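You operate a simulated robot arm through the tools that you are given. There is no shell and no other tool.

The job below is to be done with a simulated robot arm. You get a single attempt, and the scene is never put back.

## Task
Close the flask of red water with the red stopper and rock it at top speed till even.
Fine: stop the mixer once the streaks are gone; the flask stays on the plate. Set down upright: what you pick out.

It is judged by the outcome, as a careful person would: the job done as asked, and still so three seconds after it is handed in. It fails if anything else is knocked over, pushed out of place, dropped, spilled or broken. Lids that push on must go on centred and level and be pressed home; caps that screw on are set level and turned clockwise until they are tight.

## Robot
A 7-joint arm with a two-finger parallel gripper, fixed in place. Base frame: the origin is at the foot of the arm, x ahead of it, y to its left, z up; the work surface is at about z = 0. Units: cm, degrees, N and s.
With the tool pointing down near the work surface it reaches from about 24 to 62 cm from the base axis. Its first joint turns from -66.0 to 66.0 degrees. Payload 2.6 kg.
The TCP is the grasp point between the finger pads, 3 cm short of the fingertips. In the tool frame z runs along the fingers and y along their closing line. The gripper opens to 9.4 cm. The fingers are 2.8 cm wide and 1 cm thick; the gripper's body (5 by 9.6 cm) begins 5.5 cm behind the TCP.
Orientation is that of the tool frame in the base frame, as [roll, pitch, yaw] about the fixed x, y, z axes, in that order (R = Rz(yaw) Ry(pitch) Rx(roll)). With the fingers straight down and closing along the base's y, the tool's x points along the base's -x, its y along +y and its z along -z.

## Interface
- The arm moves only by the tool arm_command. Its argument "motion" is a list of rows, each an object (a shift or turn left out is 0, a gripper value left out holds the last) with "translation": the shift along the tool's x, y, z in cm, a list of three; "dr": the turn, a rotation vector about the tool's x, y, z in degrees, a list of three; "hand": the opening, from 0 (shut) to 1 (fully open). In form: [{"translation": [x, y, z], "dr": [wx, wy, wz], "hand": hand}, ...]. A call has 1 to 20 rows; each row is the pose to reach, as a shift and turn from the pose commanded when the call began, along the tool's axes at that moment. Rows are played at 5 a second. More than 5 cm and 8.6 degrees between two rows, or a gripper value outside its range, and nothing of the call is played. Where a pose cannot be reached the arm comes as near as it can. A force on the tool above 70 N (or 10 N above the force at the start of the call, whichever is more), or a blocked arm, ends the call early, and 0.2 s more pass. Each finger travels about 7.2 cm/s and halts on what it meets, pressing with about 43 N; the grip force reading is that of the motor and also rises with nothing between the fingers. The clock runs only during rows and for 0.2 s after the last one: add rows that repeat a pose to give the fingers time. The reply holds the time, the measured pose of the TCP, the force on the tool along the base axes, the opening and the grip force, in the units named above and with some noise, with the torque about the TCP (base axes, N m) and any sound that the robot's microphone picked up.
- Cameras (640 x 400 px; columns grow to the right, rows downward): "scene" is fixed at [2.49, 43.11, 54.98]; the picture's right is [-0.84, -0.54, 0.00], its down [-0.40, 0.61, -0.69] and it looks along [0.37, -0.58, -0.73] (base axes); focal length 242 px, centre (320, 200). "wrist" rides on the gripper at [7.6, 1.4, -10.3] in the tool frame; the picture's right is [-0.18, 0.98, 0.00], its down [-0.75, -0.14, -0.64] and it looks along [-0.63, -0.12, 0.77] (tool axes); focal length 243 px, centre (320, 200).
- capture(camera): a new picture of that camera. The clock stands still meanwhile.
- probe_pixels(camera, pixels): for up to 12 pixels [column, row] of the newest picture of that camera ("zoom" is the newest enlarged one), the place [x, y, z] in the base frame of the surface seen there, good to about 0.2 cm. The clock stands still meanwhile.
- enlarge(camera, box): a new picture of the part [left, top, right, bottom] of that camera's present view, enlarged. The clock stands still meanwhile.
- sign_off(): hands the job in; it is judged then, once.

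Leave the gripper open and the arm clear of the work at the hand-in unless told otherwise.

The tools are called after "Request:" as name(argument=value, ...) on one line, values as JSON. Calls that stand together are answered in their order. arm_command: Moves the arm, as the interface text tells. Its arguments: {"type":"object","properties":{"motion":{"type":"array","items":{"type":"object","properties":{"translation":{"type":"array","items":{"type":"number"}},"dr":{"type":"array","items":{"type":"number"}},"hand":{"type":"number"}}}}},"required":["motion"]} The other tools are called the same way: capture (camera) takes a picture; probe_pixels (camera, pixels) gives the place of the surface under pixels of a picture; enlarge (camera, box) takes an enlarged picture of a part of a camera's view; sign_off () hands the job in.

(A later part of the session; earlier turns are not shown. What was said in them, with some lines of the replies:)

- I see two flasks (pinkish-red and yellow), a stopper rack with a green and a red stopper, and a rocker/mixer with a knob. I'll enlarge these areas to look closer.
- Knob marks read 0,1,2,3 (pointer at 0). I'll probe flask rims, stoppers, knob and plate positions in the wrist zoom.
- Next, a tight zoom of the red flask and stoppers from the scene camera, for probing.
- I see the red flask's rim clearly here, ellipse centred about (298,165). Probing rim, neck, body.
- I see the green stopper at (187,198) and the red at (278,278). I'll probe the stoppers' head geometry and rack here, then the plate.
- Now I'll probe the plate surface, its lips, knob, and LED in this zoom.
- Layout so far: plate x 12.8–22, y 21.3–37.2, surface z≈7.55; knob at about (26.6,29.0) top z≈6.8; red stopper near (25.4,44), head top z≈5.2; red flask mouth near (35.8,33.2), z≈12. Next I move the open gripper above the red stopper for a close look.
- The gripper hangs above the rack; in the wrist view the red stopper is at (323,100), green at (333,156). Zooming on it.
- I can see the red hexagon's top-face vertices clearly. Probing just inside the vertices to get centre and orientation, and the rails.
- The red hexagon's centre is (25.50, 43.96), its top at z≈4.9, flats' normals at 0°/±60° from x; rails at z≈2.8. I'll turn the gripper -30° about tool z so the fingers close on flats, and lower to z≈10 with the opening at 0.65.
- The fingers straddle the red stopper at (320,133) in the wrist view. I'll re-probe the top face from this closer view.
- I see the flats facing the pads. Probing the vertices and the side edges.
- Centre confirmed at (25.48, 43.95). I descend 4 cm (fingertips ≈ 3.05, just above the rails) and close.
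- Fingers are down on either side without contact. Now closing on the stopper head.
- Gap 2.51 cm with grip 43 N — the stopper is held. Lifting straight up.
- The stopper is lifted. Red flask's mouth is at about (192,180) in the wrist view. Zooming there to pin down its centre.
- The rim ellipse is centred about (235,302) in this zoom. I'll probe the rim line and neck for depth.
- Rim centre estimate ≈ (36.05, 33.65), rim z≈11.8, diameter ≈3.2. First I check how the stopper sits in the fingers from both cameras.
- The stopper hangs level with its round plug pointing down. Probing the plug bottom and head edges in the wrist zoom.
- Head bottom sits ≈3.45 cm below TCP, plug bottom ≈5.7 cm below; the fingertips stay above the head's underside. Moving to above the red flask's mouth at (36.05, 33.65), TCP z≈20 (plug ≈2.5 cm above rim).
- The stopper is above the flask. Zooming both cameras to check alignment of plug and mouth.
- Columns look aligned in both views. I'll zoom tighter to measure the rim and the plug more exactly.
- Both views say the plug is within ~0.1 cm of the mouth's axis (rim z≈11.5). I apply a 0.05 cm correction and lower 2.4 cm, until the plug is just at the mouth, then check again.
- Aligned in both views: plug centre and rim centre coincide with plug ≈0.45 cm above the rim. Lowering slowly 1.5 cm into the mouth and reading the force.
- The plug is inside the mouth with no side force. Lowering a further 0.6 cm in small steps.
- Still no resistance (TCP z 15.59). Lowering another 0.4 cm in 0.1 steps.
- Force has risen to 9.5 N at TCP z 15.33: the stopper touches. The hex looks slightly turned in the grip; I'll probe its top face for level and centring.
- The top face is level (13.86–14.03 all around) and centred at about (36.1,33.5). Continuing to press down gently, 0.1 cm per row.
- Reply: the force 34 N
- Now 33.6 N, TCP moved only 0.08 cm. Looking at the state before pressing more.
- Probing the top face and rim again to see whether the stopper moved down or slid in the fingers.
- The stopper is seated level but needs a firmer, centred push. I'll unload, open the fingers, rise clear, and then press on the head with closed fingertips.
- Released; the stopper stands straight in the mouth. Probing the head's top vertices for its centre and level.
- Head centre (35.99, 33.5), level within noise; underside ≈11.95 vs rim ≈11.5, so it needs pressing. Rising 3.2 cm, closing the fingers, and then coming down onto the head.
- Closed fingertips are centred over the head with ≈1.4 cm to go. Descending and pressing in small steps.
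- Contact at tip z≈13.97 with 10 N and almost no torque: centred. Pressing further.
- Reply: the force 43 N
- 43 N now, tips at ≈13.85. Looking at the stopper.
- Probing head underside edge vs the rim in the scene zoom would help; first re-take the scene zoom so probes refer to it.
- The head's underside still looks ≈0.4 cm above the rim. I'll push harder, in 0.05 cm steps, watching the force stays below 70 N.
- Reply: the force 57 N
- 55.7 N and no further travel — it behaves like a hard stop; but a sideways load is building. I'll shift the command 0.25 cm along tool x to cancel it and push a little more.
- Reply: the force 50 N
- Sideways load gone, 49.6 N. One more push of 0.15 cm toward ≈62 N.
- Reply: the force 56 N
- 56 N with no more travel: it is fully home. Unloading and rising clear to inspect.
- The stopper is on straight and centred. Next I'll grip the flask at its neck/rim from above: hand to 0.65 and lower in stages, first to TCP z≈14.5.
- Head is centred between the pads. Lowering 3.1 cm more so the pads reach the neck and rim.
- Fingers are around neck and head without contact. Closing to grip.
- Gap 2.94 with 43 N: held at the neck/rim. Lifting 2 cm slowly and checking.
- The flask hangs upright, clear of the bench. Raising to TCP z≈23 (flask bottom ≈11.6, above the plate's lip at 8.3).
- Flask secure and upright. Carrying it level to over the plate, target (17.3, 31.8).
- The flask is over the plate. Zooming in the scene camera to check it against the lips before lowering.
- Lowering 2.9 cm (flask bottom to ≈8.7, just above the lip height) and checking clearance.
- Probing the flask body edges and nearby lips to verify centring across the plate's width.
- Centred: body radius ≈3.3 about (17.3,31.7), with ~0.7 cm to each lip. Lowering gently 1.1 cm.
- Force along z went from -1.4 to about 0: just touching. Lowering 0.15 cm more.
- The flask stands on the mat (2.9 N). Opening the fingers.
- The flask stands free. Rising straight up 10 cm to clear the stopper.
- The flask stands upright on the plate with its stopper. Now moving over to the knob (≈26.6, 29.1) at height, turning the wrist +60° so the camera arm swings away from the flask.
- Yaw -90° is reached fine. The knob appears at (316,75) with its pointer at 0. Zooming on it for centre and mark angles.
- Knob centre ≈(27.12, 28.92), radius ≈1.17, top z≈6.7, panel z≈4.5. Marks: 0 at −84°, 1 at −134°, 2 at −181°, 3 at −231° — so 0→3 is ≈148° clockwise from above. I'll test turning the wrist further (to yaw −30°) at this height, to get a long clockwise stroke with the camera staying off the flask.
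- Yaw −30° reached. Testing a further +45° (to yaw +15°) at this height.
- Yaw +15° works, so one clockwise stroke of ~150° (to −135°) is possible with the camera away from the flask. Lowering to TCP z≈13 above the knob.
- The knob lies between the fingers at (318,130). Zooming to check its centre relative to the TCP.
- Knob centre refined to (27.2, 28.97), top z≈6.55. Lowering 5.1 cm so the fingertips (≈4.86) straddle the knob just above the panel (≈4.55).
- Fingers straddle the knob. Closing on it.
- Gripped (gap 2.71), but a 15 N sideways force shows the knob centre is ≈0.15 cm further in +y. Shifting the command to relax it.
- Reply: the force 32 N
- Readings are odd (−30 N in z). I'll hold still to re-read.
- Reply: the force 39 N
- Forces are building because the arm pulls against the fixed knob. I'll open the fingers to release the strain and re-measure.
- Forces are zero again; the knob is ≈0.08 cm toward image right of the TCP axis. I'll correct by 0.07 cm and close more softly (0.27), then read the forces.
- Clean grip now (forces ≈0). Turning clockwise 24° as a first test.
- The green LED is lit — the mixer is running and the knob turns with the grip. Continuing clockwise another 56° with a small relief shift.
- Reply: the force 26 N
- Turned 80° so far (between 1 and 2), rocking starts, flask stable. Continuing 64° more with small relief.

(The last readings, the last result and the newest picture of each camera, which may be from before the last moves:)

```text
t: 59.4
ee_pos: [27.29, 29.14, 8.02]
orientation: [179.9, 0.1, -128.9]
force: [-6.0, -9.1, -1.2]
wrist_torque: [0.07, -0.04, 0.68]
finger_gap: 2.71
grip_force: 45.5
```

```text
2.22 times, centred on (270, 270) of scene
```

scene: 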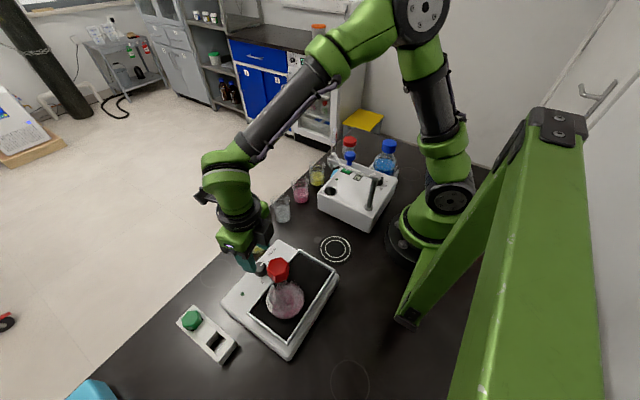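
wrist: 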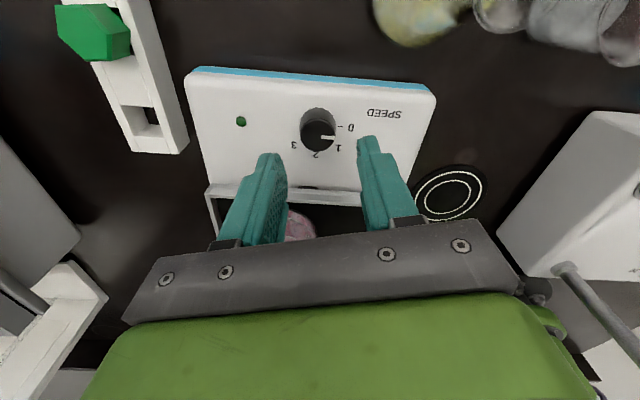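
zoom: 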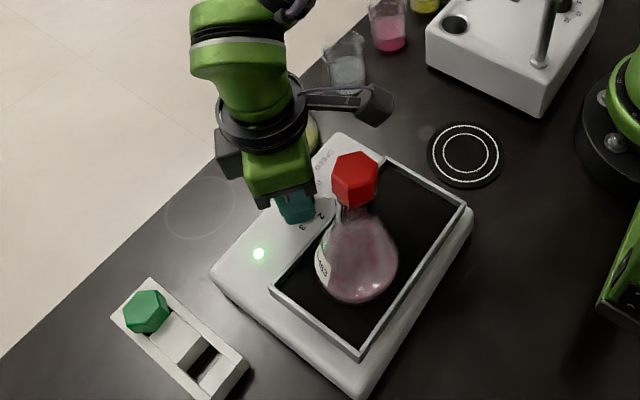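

Turned 144° in total and a torque of 0.68 N·m now resists: the knob seems at its end by 3. Opening the fingers and rising a little to read the pointer.

Request:
arm_command(motion=[{"hand": 0.38}, {"hand": 0.48}, {"translation": [0, 0, -1.0], "hand": 0.48}, {"translation": [0, 0, -3.0], "hand": 0.48}, {"translation": [0, 0, -5.0], "hand": 0.48}])

Request:
capture(camera="wrist")

Request:
enlarge(camera="scene", box=[190, 180, 350, 360])

```text
t: 60.6
ee_pos: [27.29, 28.97, 12.91]
orientation: [179.9, 0.0, -129.0]
force: [-0.2, -0.7, 0.0]
wrist_torque: [0.01, -0.01, 0.02]
finger_gap: 4.52
grip_force: 0.0
```

```text
taken
```

wrist: 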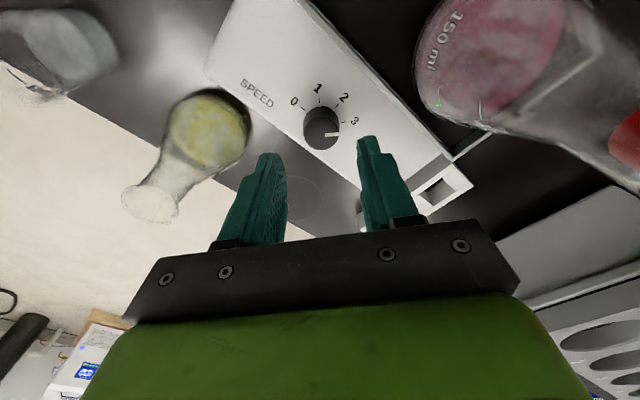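

```text
2.22 times, centred on (270, 270) of scene
```

zoom: 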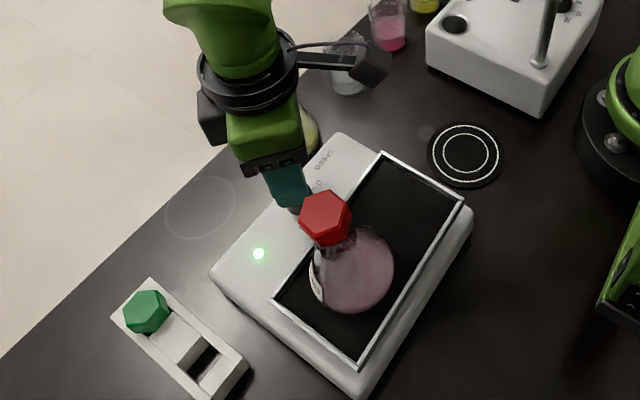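

The plate rocks and the flask swings about; the pointer looks to be at 3. Zooming on the knob while the clock stands still.

Request:
enlarge(camera="wrist", box=[270, 70, 380, 170])

Request:
enlarge(camera="scene", box=[250, 250, 310, 320])

```text
4.00 times, centred on (325, 120) of wrist
```

zoom: 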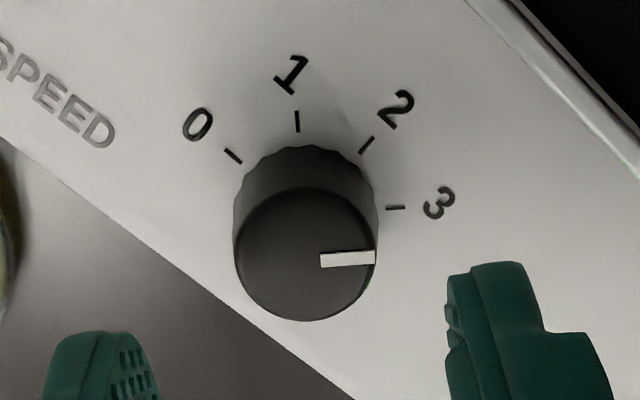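

```text
5.71 times, centred on (280, 285) of scene
```

zoom: 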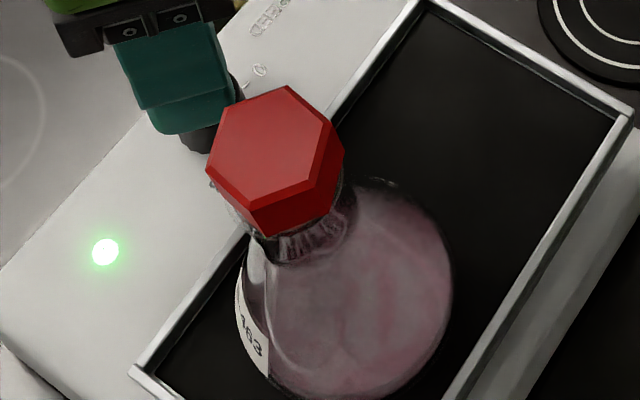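

The pointer is parallel to tick 3: top speed is set. Withdrawing upward and away from the flask (+x) to TCP z≈29.

Request:
arm_command(motion=[{"translation": [-0.6, -0.8, -1.5], "hand": 0.48}, {"translation": [-1.3, -1.6, -4.0], "hand": 0.48}, {"translation": [-1.9, -2.3, -7.0], "hand": 0.48}, {"translation": [-1.9, -2.3, -10.0], "hand": 0.48}, {"translation": [-1.9, -2.3, -13.0], "hand": 0.48}, {"translation": [-1.9, -2.3, -16.0], "hand": 0.48}])

Request:
capture(camera="scene")

Request:
enlarge(camera="scene", box=[215, 240, 345, 360])

```text
t: 62.0
ee_pos: [30.33, 28.86, 28.87]
orientation: [179.9, -0.1, -128.9]
force: [0.4, 0.1, 0.3]
wrist_torque: [-0.01, 0.02, 0.0]
finger_gap: 4.52
grip_force: 0.1
```

```text
taken
```

scene: 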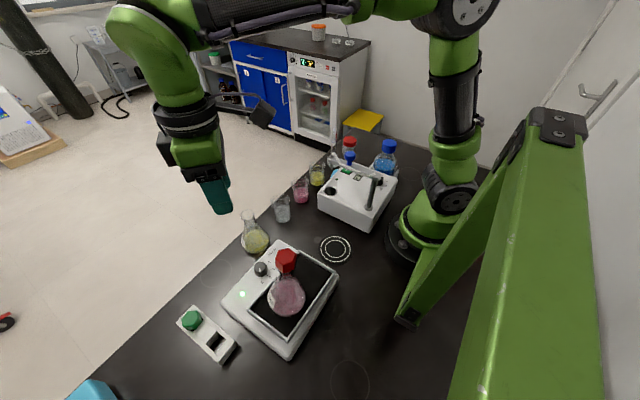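

```text
3.33 times, centred on (280, 300) of scene
```

zoom: 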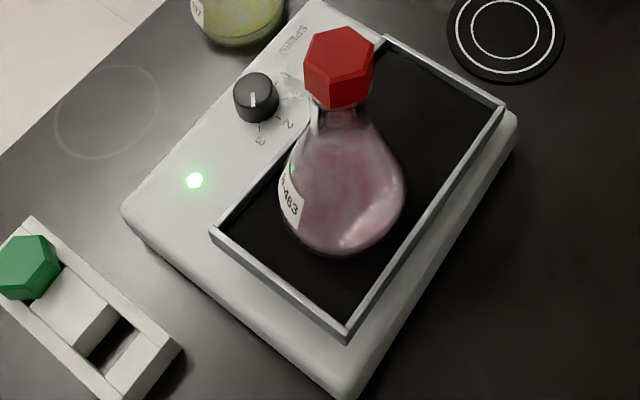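

Knob at 3, LED on, flask rocking on the plate; faint streaks remain. Waiting 2 s, arm still.

Request:
arm_command(motion=[{"hand": 0.48}, {"hand": 0.48}, {"hand": 0.48}, {"hand": 0.48}, {"hand": 0.48}, {"hand": 0.48}, {"hand": 0.48}, {"hand": 0.48}, {"hand": 0.48}])

Request:
enlarge(camera="scene", box=[245, 230, 325, 320])

```text
t: 64.0
ee_pos: [30.34, 29.03, 28.75]
orientation: [-180.0, 0.0, -129.0]
force: [-0.4, 0.8, -0.8]
wrist_torque: [-0.01, 0.0, 0.0]
finger_gap: 4.55
grip_force: 0.2
```

```text
4.44 times, centred on (285, 275) of scene
```

zoom: 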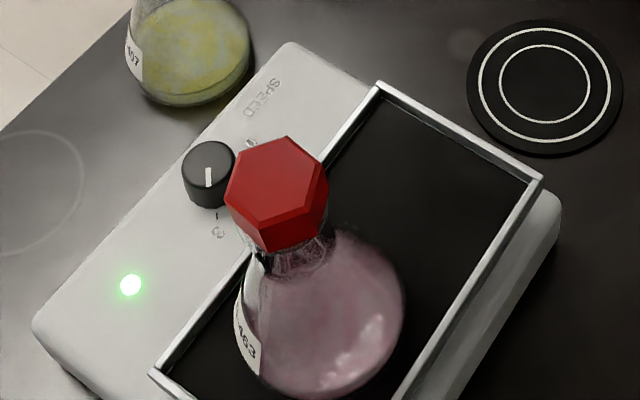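

Streaks are much fainter. Probing the head at this swing for clearance, then waiting on.

Request:
probe_pixels(camera="zoom", pixels=[[275, 185], [230, 195], [285, 138], [322, 180], [260, 250], [240, 175], [208, 178], [380, 85], [540, 180], [160, 370]])

Request:
arm_command(motion=[{"hand": 0.48}, {"hand": 0.48}, {"hand": 0.48}, {"hand": 0.48}, {"hand": 0.48}, {"hand": 0.48}, {"hand": 0.48}, {"hand": 0.48}, {"hand": 0.48}, {"hand": 0.48}, {"hand": 0.48}])

Request:
enlarge(camera="scene", box=[245, 230, 325, 320])

```text
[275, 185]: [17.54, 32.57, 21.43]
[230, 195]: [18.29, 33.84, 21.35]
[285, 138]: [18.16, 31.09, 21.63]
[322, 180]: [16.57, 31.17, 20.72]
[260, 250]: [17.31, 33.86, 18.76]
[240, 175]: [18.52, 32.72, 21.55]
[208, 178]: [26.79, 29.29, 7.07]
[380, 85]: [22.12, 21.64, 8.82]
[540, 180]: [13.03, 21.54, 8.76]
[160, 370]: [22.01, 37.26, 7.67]
```

```text
t: 66.4
ee_pos: [30.25, 28.95, 28.81]
orientation: [-180.0, 0.0, -129.0]
force: [0.0, -0.3, 0.0]
wrist_torque: [-0.01, -0.02, 0.02]
finger_gap: 4.52
grip_force: 0.1
```

```text
4.44 times, centred on (285, 275) of scene
```

zoom: 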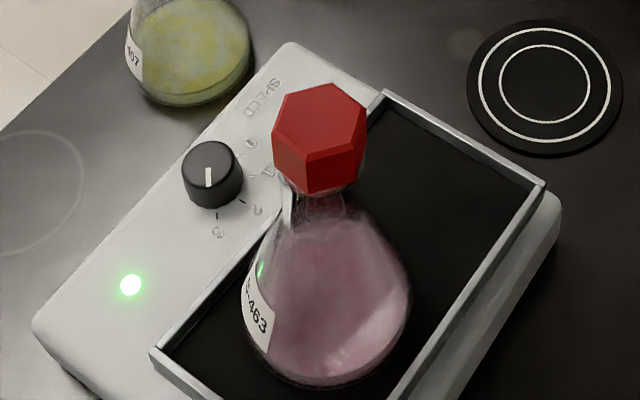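

The plate tilts about x (in y only), so the gripper stays clear of the flask. The liquid looks nearly uniform; zooming tighter.

Request:
enlarge(camera="scene", box=[262, 265, 306, 320])

```text
7.27 times, centred on (284, 292) of scene
```

zoom: 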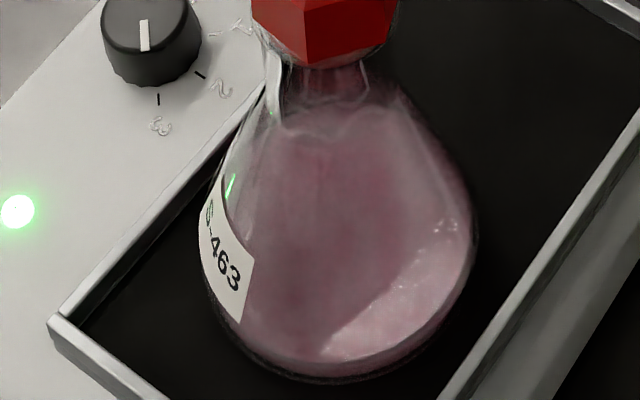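

Very faint streaks still. Waiting another 3 s.

Request:
arm_command(motion=[{"hand": 0.48}, {"hand": 0.48}, {"hand": 0.48}, {"hand": 0.48}, {"hand": 0.48}, {"hand": 0.48}, {"hand": 0.48}, {"hand": 0.48}, {"hand": 0.48}, {"hand": 0.48}, {"hand": 0.48}, {"hand": 0.48}, {"hand": 0.48}, {"hand": 0.48}])

Request:
enlarge(camera="scene", box=[262, 265, 306, 320])

Request:
capture(camera="wrist")

```text
t: 69.4
ee_pos: [30.25, 28.98, 28.89]
orientation: [-180.0, 0.0, -128.9]
force: [-0.1, -0.4, 0.3]
wrist_torque: [0.01, 0.0, -0.02]
finger_gap: 4.49
grip_force: 0.1
```

```text
7.27 times, centred on (284, 292) of scene
```

zoom: 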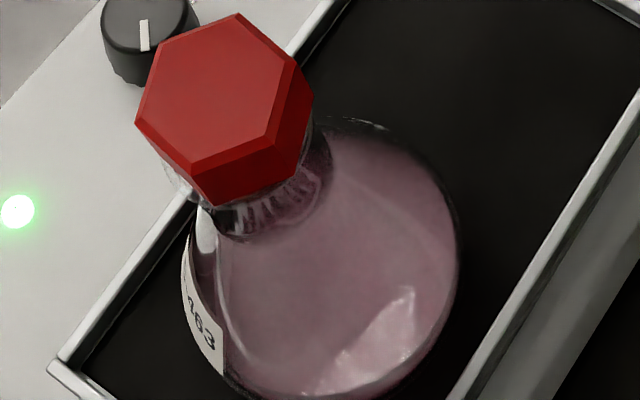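

```text
taken
```

wrist: 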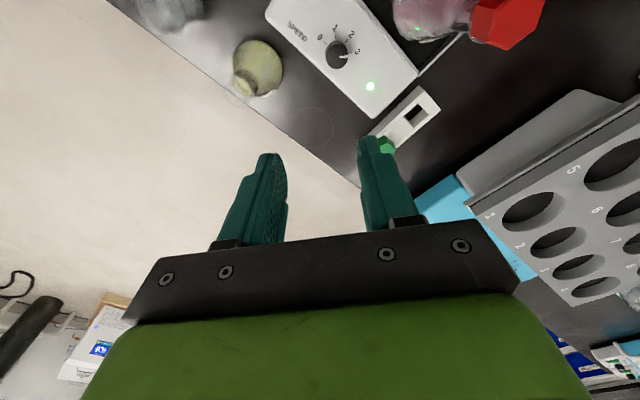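

The liquid now looks even (only reflections remain). Heading back down over the knob to z≈13, same wrist angle.

Request:
arm_command(motion=[{"translation": [0, 0, 3.0], "hand": 0.48}, {"translation": [0.3, 0.4, 6.0], "hand": 0.48}, {"translation": [0.9, 1.1, 9.0], "hand": 0.48}, {"translation": [1.5, 1.8, 12.0], "hand": 0.48}, {"translation": [1.9, 2.3, 14.5], "hand": 0.48}, {"translation": [1.9, 2.3, 16.0], "hand": 0.48}, {"translation": [1.9, 2.3, 16.0], "hand": 0.48}])

Request:
enlarge(camera="scene", box=[262, 265, 306, 320])

Request:
enlarge(camera="wrist", box=[270, 70, 380, 170])

```text
t: 71.0
ee_pos: [27.25, 28.94, 13.07]
orientation: [-180.0, 0.0, -129.0]
force: [-0.3, 0.0, -0.2]
wrist_torque: [-0.03, -0.02, -0.04]
finger_gap: 4.49
grip_force: 0.1
```

```text
7.27 times, centred on (284, 292) of scene
```

zoom: 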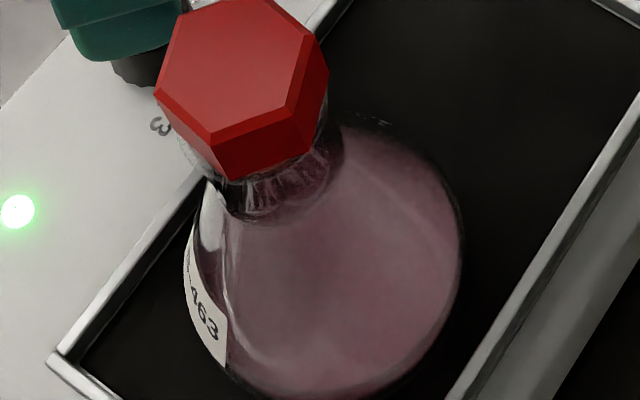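

```text
4.00 times, centred on (325, 120) of wrist
```

zoom: 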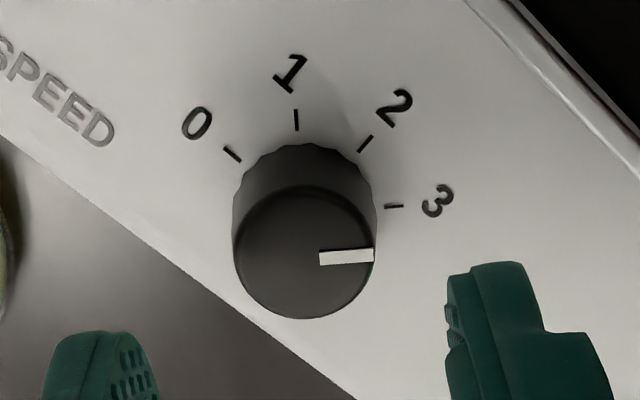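

Even, with no streaks visible. Correcting 0.1 cm toward the knob's centre, lowering 5 cm and gripping it.

Request:
arm_command(motion=[{"translation": [0.06, 0.04, 1.5], "hand": 0.48}, {"translation": [0.11, 0.07, 3.0], "hand": 0.48}, {"translation": [0.11, 0.07, 4.2], "hand": 0.48}, {"translation": [0.11, 0.07, 4.95], "hand": 0.48}, {"translation": [0.11, 0.07, 4.95], "hand": 0.4}, {"translation": [0.11, 0.07, 4.95], "hand": 0.33}, {"translation": [0.11, 0.07, 4.95], "hand": 0.27}, {"translation": [0.11, 0.07, 4.95], "hand": 0.27}])

Request:
enlarge(camera="wrist", box=[230, 90, 410, 240])

```text
t: 72.8
ee_pos: [27.09, 28.94, 8.05]
orientation: [-180.0, 0.0, -129.0]
force: [3.2, -2.1, -5.1]
wrist_torque: [0.01, -0.14, 0.04]
finger_gap: 2.74
grip_force: 44.8
```

```text
2.67 times, centred on (320, 165) of wrist
```

zoom: 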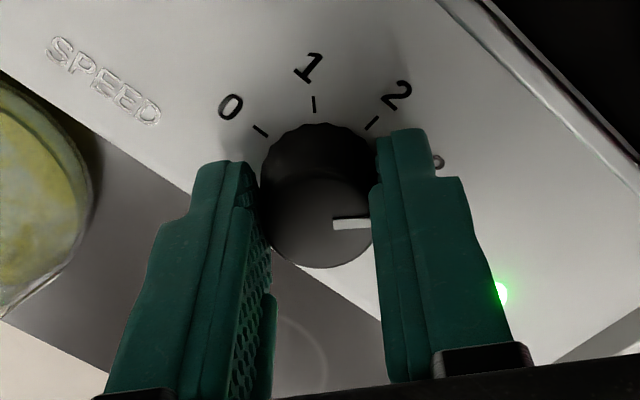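

Clean grip. Turning counter-clockwise back toward 0: first 72°.

Request:
arm_command(motion=[{"dr": [0, 0, -8], "hand": 0.27}, {"dr": [0, 0, -16], "hand": 0.27}, {"dr": [0, 0, -24], "hand": 0.27}, {"dr": [0, 0, -32], "hand": 0.27}, {"dr": [0, 0, -40], "hand": 0.27}, {"dr": [0, 0, -48], "hand": 0.27}, {"dr": [0, 0, -56], "hand": 0.27}, {"dr": [0, 0, -64], "hand": 0.27}, {"dr": [0, 0, -72], "hand": 0.27}])

```text
t: 74.8
ee_pos: [27.28, 28.87, 8.01]
orientation: [-179.9, 0.0, -56.9]
force: [21.3, 3.5, -25.4]
wrist_torque: [0.33, -0.47, -0.02]
finger_gap: 2.72
grip_force: 44.8
```

Halfway; relieving a 21 N x-force with a small shift and continuing 72° more.

Request:
arm_command(motion=[{"translation": [0.03, -0.06, 0.05], "dr": [0, 0, -8], "hand": 0.27}, {"translation": [0.05, -0.11, 0.09], "dr": [0, 0, -16], "hand": 0.27}, {"translation": [0.05, -0.11, 0.09], "dr": [0, 0, -24], "hand": 0.27}, {"translation": [0.05, -0.11, 0.09], "dr": [0, 0, -32], "hand": 0.27}, {"translation": [0.05, -0.11, 0.09], "dr": [0, 0, -40], "hand": 0.27}, {"translation": [0.05, -0.11, 0.09], "dr": [0, 0, -48], "hand": 0.27}, {"translation": [0.05, -0.11, 0.09], "dr": [0, 0, -56], "hand": 0.27}, {"translation": [0.05, -0.11, 0.09], "dr": [0, 0, -64], "hand": 0.27}, {"translation": [0.05, -0.11, 0.09], "dr": [0, 0, -72], "hand": 0.27}])

Request:
enlarge(camera="wrist", box=[230, 90, 410, 240])

Request:
enlarge(camera="scene", box=[190, 180, 350, 360])

```text
t: 76.8
ee_pos: [27.12, 28.94, 7.96]
orientation: [-179.9, 0.3, 15.1]
force: [-0.7, -3.3, 11.8]
wrist_torque: [-0.07, 0.15, -0.85]
finger_gap: 2.7
grip_force: 45.2
```

```text
2.67 times, centred on (320, 165) of wrist
```

zoom: 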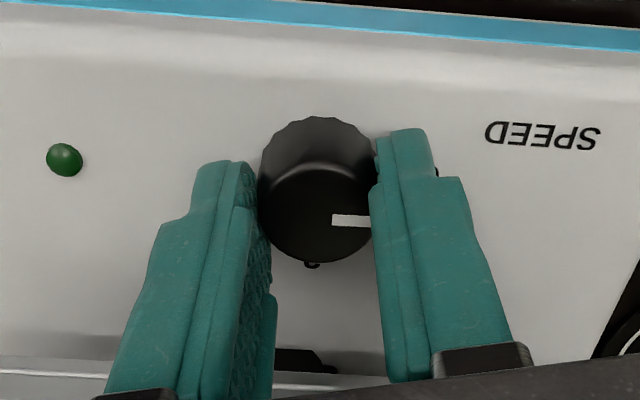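

```text
2.22 times, centred on (270, 270) of scene
```

zoom: 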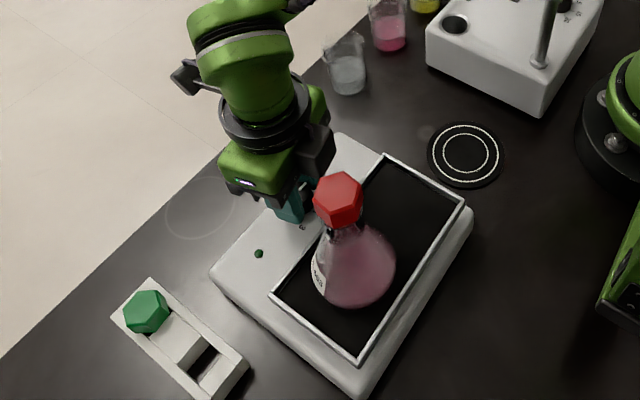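

LED is out and the knob is at its stop at 0. Opening the fingers and rising 5 cm to read the pointer.

Request:
arm_command(motion=[{"hand": 0.38}, {"hand": 0.48}, {"hand": 0.48}, {"translation": [0, 0, -1.0], "hand": 0.48}, {"translation": [0, 0, -3.0], "hand": 0.48}, {"translation": [0, 0, -5.0], "hand": 0.48}])

Request:
enlarge(camera="wrist", box=[270, 80, 370, 180])

Request:
enlarge(camera="scene", box=[250, 250, 320, 330])

```text
t: 78.2
ee_pos: [27.42, 28.87, 12.88]
orientation: [-179.9, -0.1, 15.0]
force: [-0.1, 0.5, 0.2]
wrist_torque: [0.03, -0.01, 0.02]
finger_gap: 4.51
grip_force: 0.0
```

```text
4.00 times, centred on (320, 130) of wrist
```

zoom: 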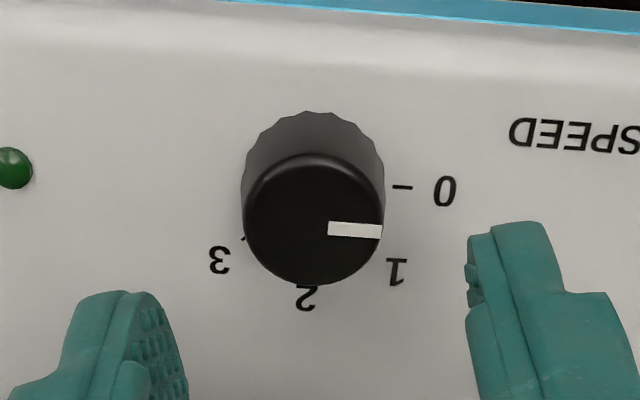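

```text
5.00 times, centred on (285, 290) of scene
```

zoom: 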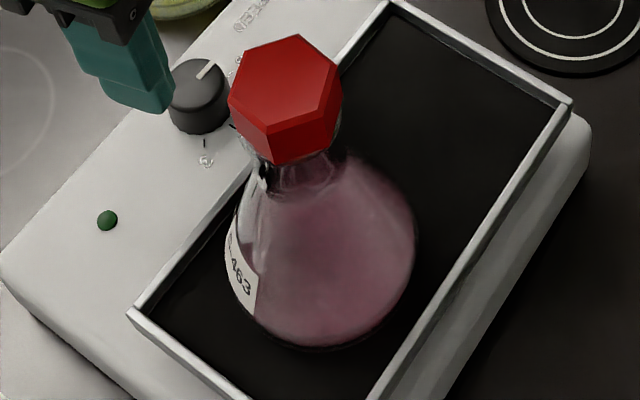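

Pointer back at 0, LED off, plate level and liquid even. Rising clear and opening the gripper.

Request:
arm_command(motion=[{"translation": [0.5, 0, -2.0], "hand": 0.48}, {"translation": [1.0, 0, -5.0], "hand": 0.48}, {"translation": [1.5, 0, -8.0], "hand": 0.6}, {"translation": [2.0, 0, -11.0], "hand": 0.8}, {"translation": [2.0, 0, -14.0], "hand": 1.0}, {"translation": [2.0, 0, -17.0], "hand": 1.0}, {"translation": [2.0, 0, -17.0], "hand": 1.0}])

Request:
capture(camera="scene")

Request:
enlarge(camera="scene", box=[265, 252, 305, 292])

```text
t: 79.8
ee_pos: [29.18, 29.24, 30.02]
orientation: [179.8, 0.0, 15.0]
force: [-0.4, -0.3, 0.5]
wrist_torque: [0.0, -0.03, 0.03]
finger_gap: 9.4
grip_force: 0.1
```

```text
taken
```

scene: 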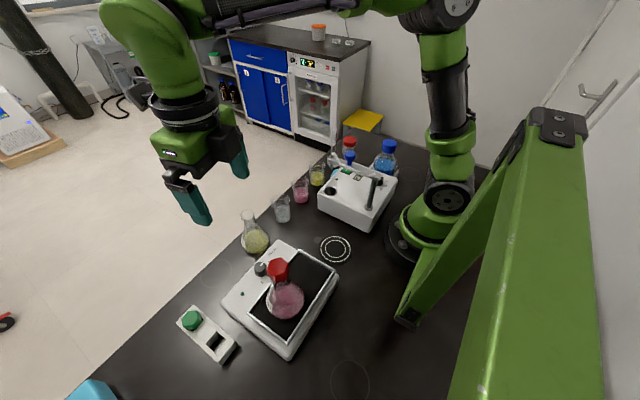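

```text
10.00 times, centred on (285, 272) of scene
```

zoom: 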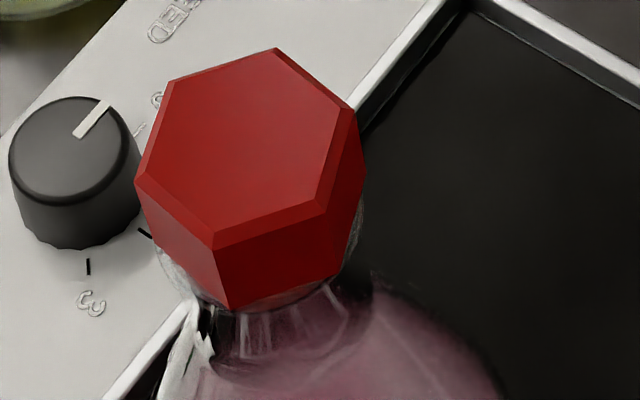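

Everything is settled. I'll take a wrist view from here to check the stopper's seating from another side.

Request:
capture(camera="wrist")

Request:
probe_pixels(camera="zoom", pixels=[[172, 82], [276, 50], [350, 112], [320, 210], [213, 240], [140, 180], [245, 150], [232, 303], [350, 240], [330, 275], [280, 295], [150, 220]])

```text
taken
```

wrist: 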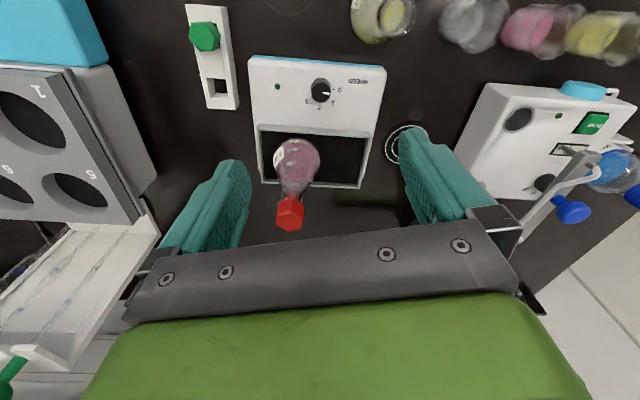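

```text
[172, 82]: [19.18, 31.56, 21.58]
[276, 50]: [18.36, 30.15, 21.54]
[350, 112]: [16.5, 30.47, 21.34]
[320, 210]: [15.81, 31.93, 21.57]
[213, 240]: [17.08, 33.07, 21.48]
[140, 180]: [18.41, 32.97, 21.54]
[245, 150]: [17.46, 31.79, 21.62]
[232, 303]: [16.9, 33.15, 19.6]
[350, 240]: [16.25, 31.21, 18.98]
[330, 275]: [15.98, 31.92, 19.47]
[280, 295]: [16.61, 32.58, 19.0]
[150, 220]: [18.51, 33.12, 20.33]
```

Request:
enlarge(camera="wrist", box=[255, 130, 335, 240])

Request:
enlarge(camera="scene", box=[262, 270, 306, 322])

```text
3.64 times, centred on (295, 185) of wrist
```

zoom: 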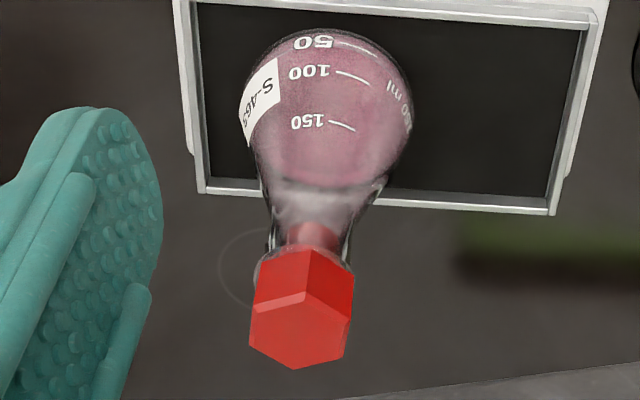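

```text
7.69 times, centred on (284, 296) of scene
```

zoom: 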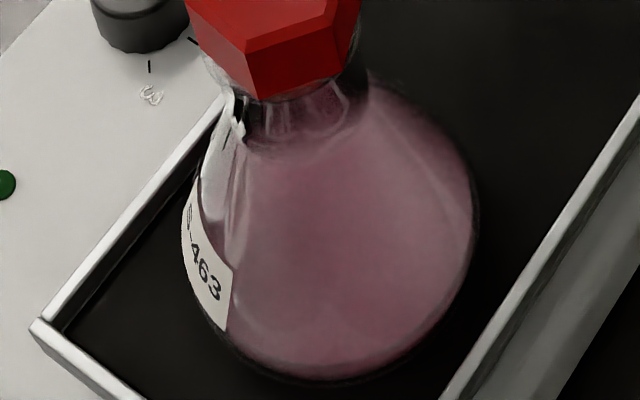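

Liquid is even and the flask is upright. One more tight zoom at the neck to verify seating.

Request:
enlarge(camera="wrist", box=[275, 180, 310, 215])

```text
11.43 times, centred on (292, 198) of wrist
```

zoom: 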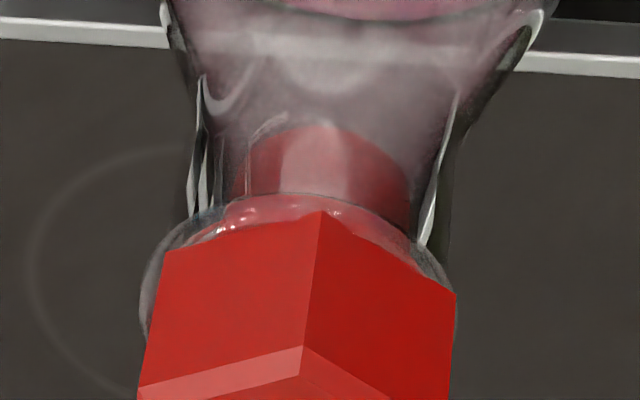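

Stopper is straight, centred and tight in the neck; rack, yellow flask, and mixer are where they were. Raising the open gripper a bit more and letting things settle before hand-in.

Request:
arm_command(motion=[{"translation": [0.7, 0, -1.5], "hand": 1.0}, {"translation": [1.4, 0, -3.0], "hand": 1.0}, {"translation": [2.0, 0, -5.0], "hand": 1.0}, {"translation": [2.0, 0, -5.0], "hand": 1.0}, {"translation": [2.0, 0, -5.0], "hand": 1.0}])

Request:
capture(camera="scene")

Request:
enlarge(camera="scene", box=[160, 190, 360, 370])

```text
t: 81.0
ee_pos: [31.06, 29.89, 34.93]
orientation: [-179.9, 0.1, 14.9]
force: [-0.2, -0.7, -0.1]
wrist_torque: [0.0, 0.02, -0.01]
finger_gap: 9.38
grip_force: 0.1
```

```text
taken
```

scene: 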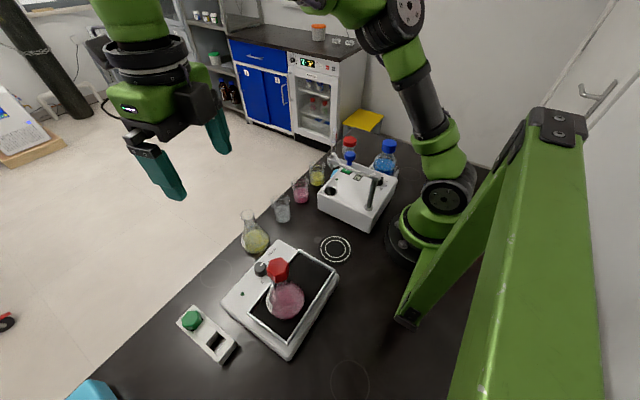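

```text
2.22 times, centred on (260, 280) of scene
```

zoom: 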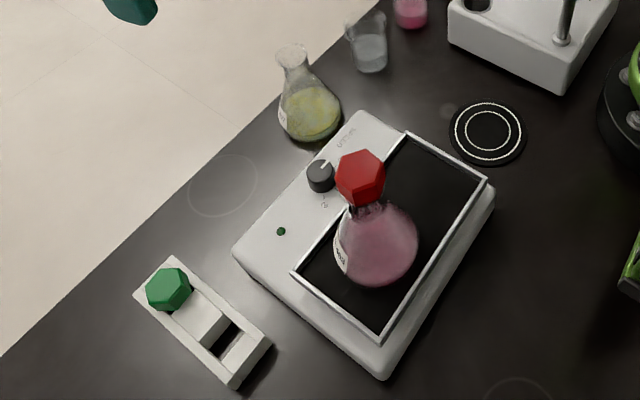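

The red flask stands upright and stoppered on the plate, and its liquid is even. The mixer is off with the pointer at 0, everything else is in place, and the arm is clear with the gripper open. Handing in.

Request:
sign_off()

```text
The job is handed in.
```

The flask of red water is closed with the red stopper, has been rocked at speed 3 until no streaks were visible, and is standing upright on the plate with the mixer switched off. The job is handed in; no result came back with the hand-in.

- **Stopper:** It went in centred and level, and I pressed it with about 56 N until it stopped moving. The head still sits roughly 0.4 cm above the rim. I took that as the plug fully seated, because it moved no more than about 0.1 cm between first contact and 56 N.
- **Mixing:** The knob ran at 3 for about 15 s. It is back at 0 and the light is out.
- **Surroundings:** In the last pictures the mixer, the stopper rack and the yellow flask were where they started, and I saw nothing spilled or knocked over.
- **Arm:** The gripper is open and well above the work.
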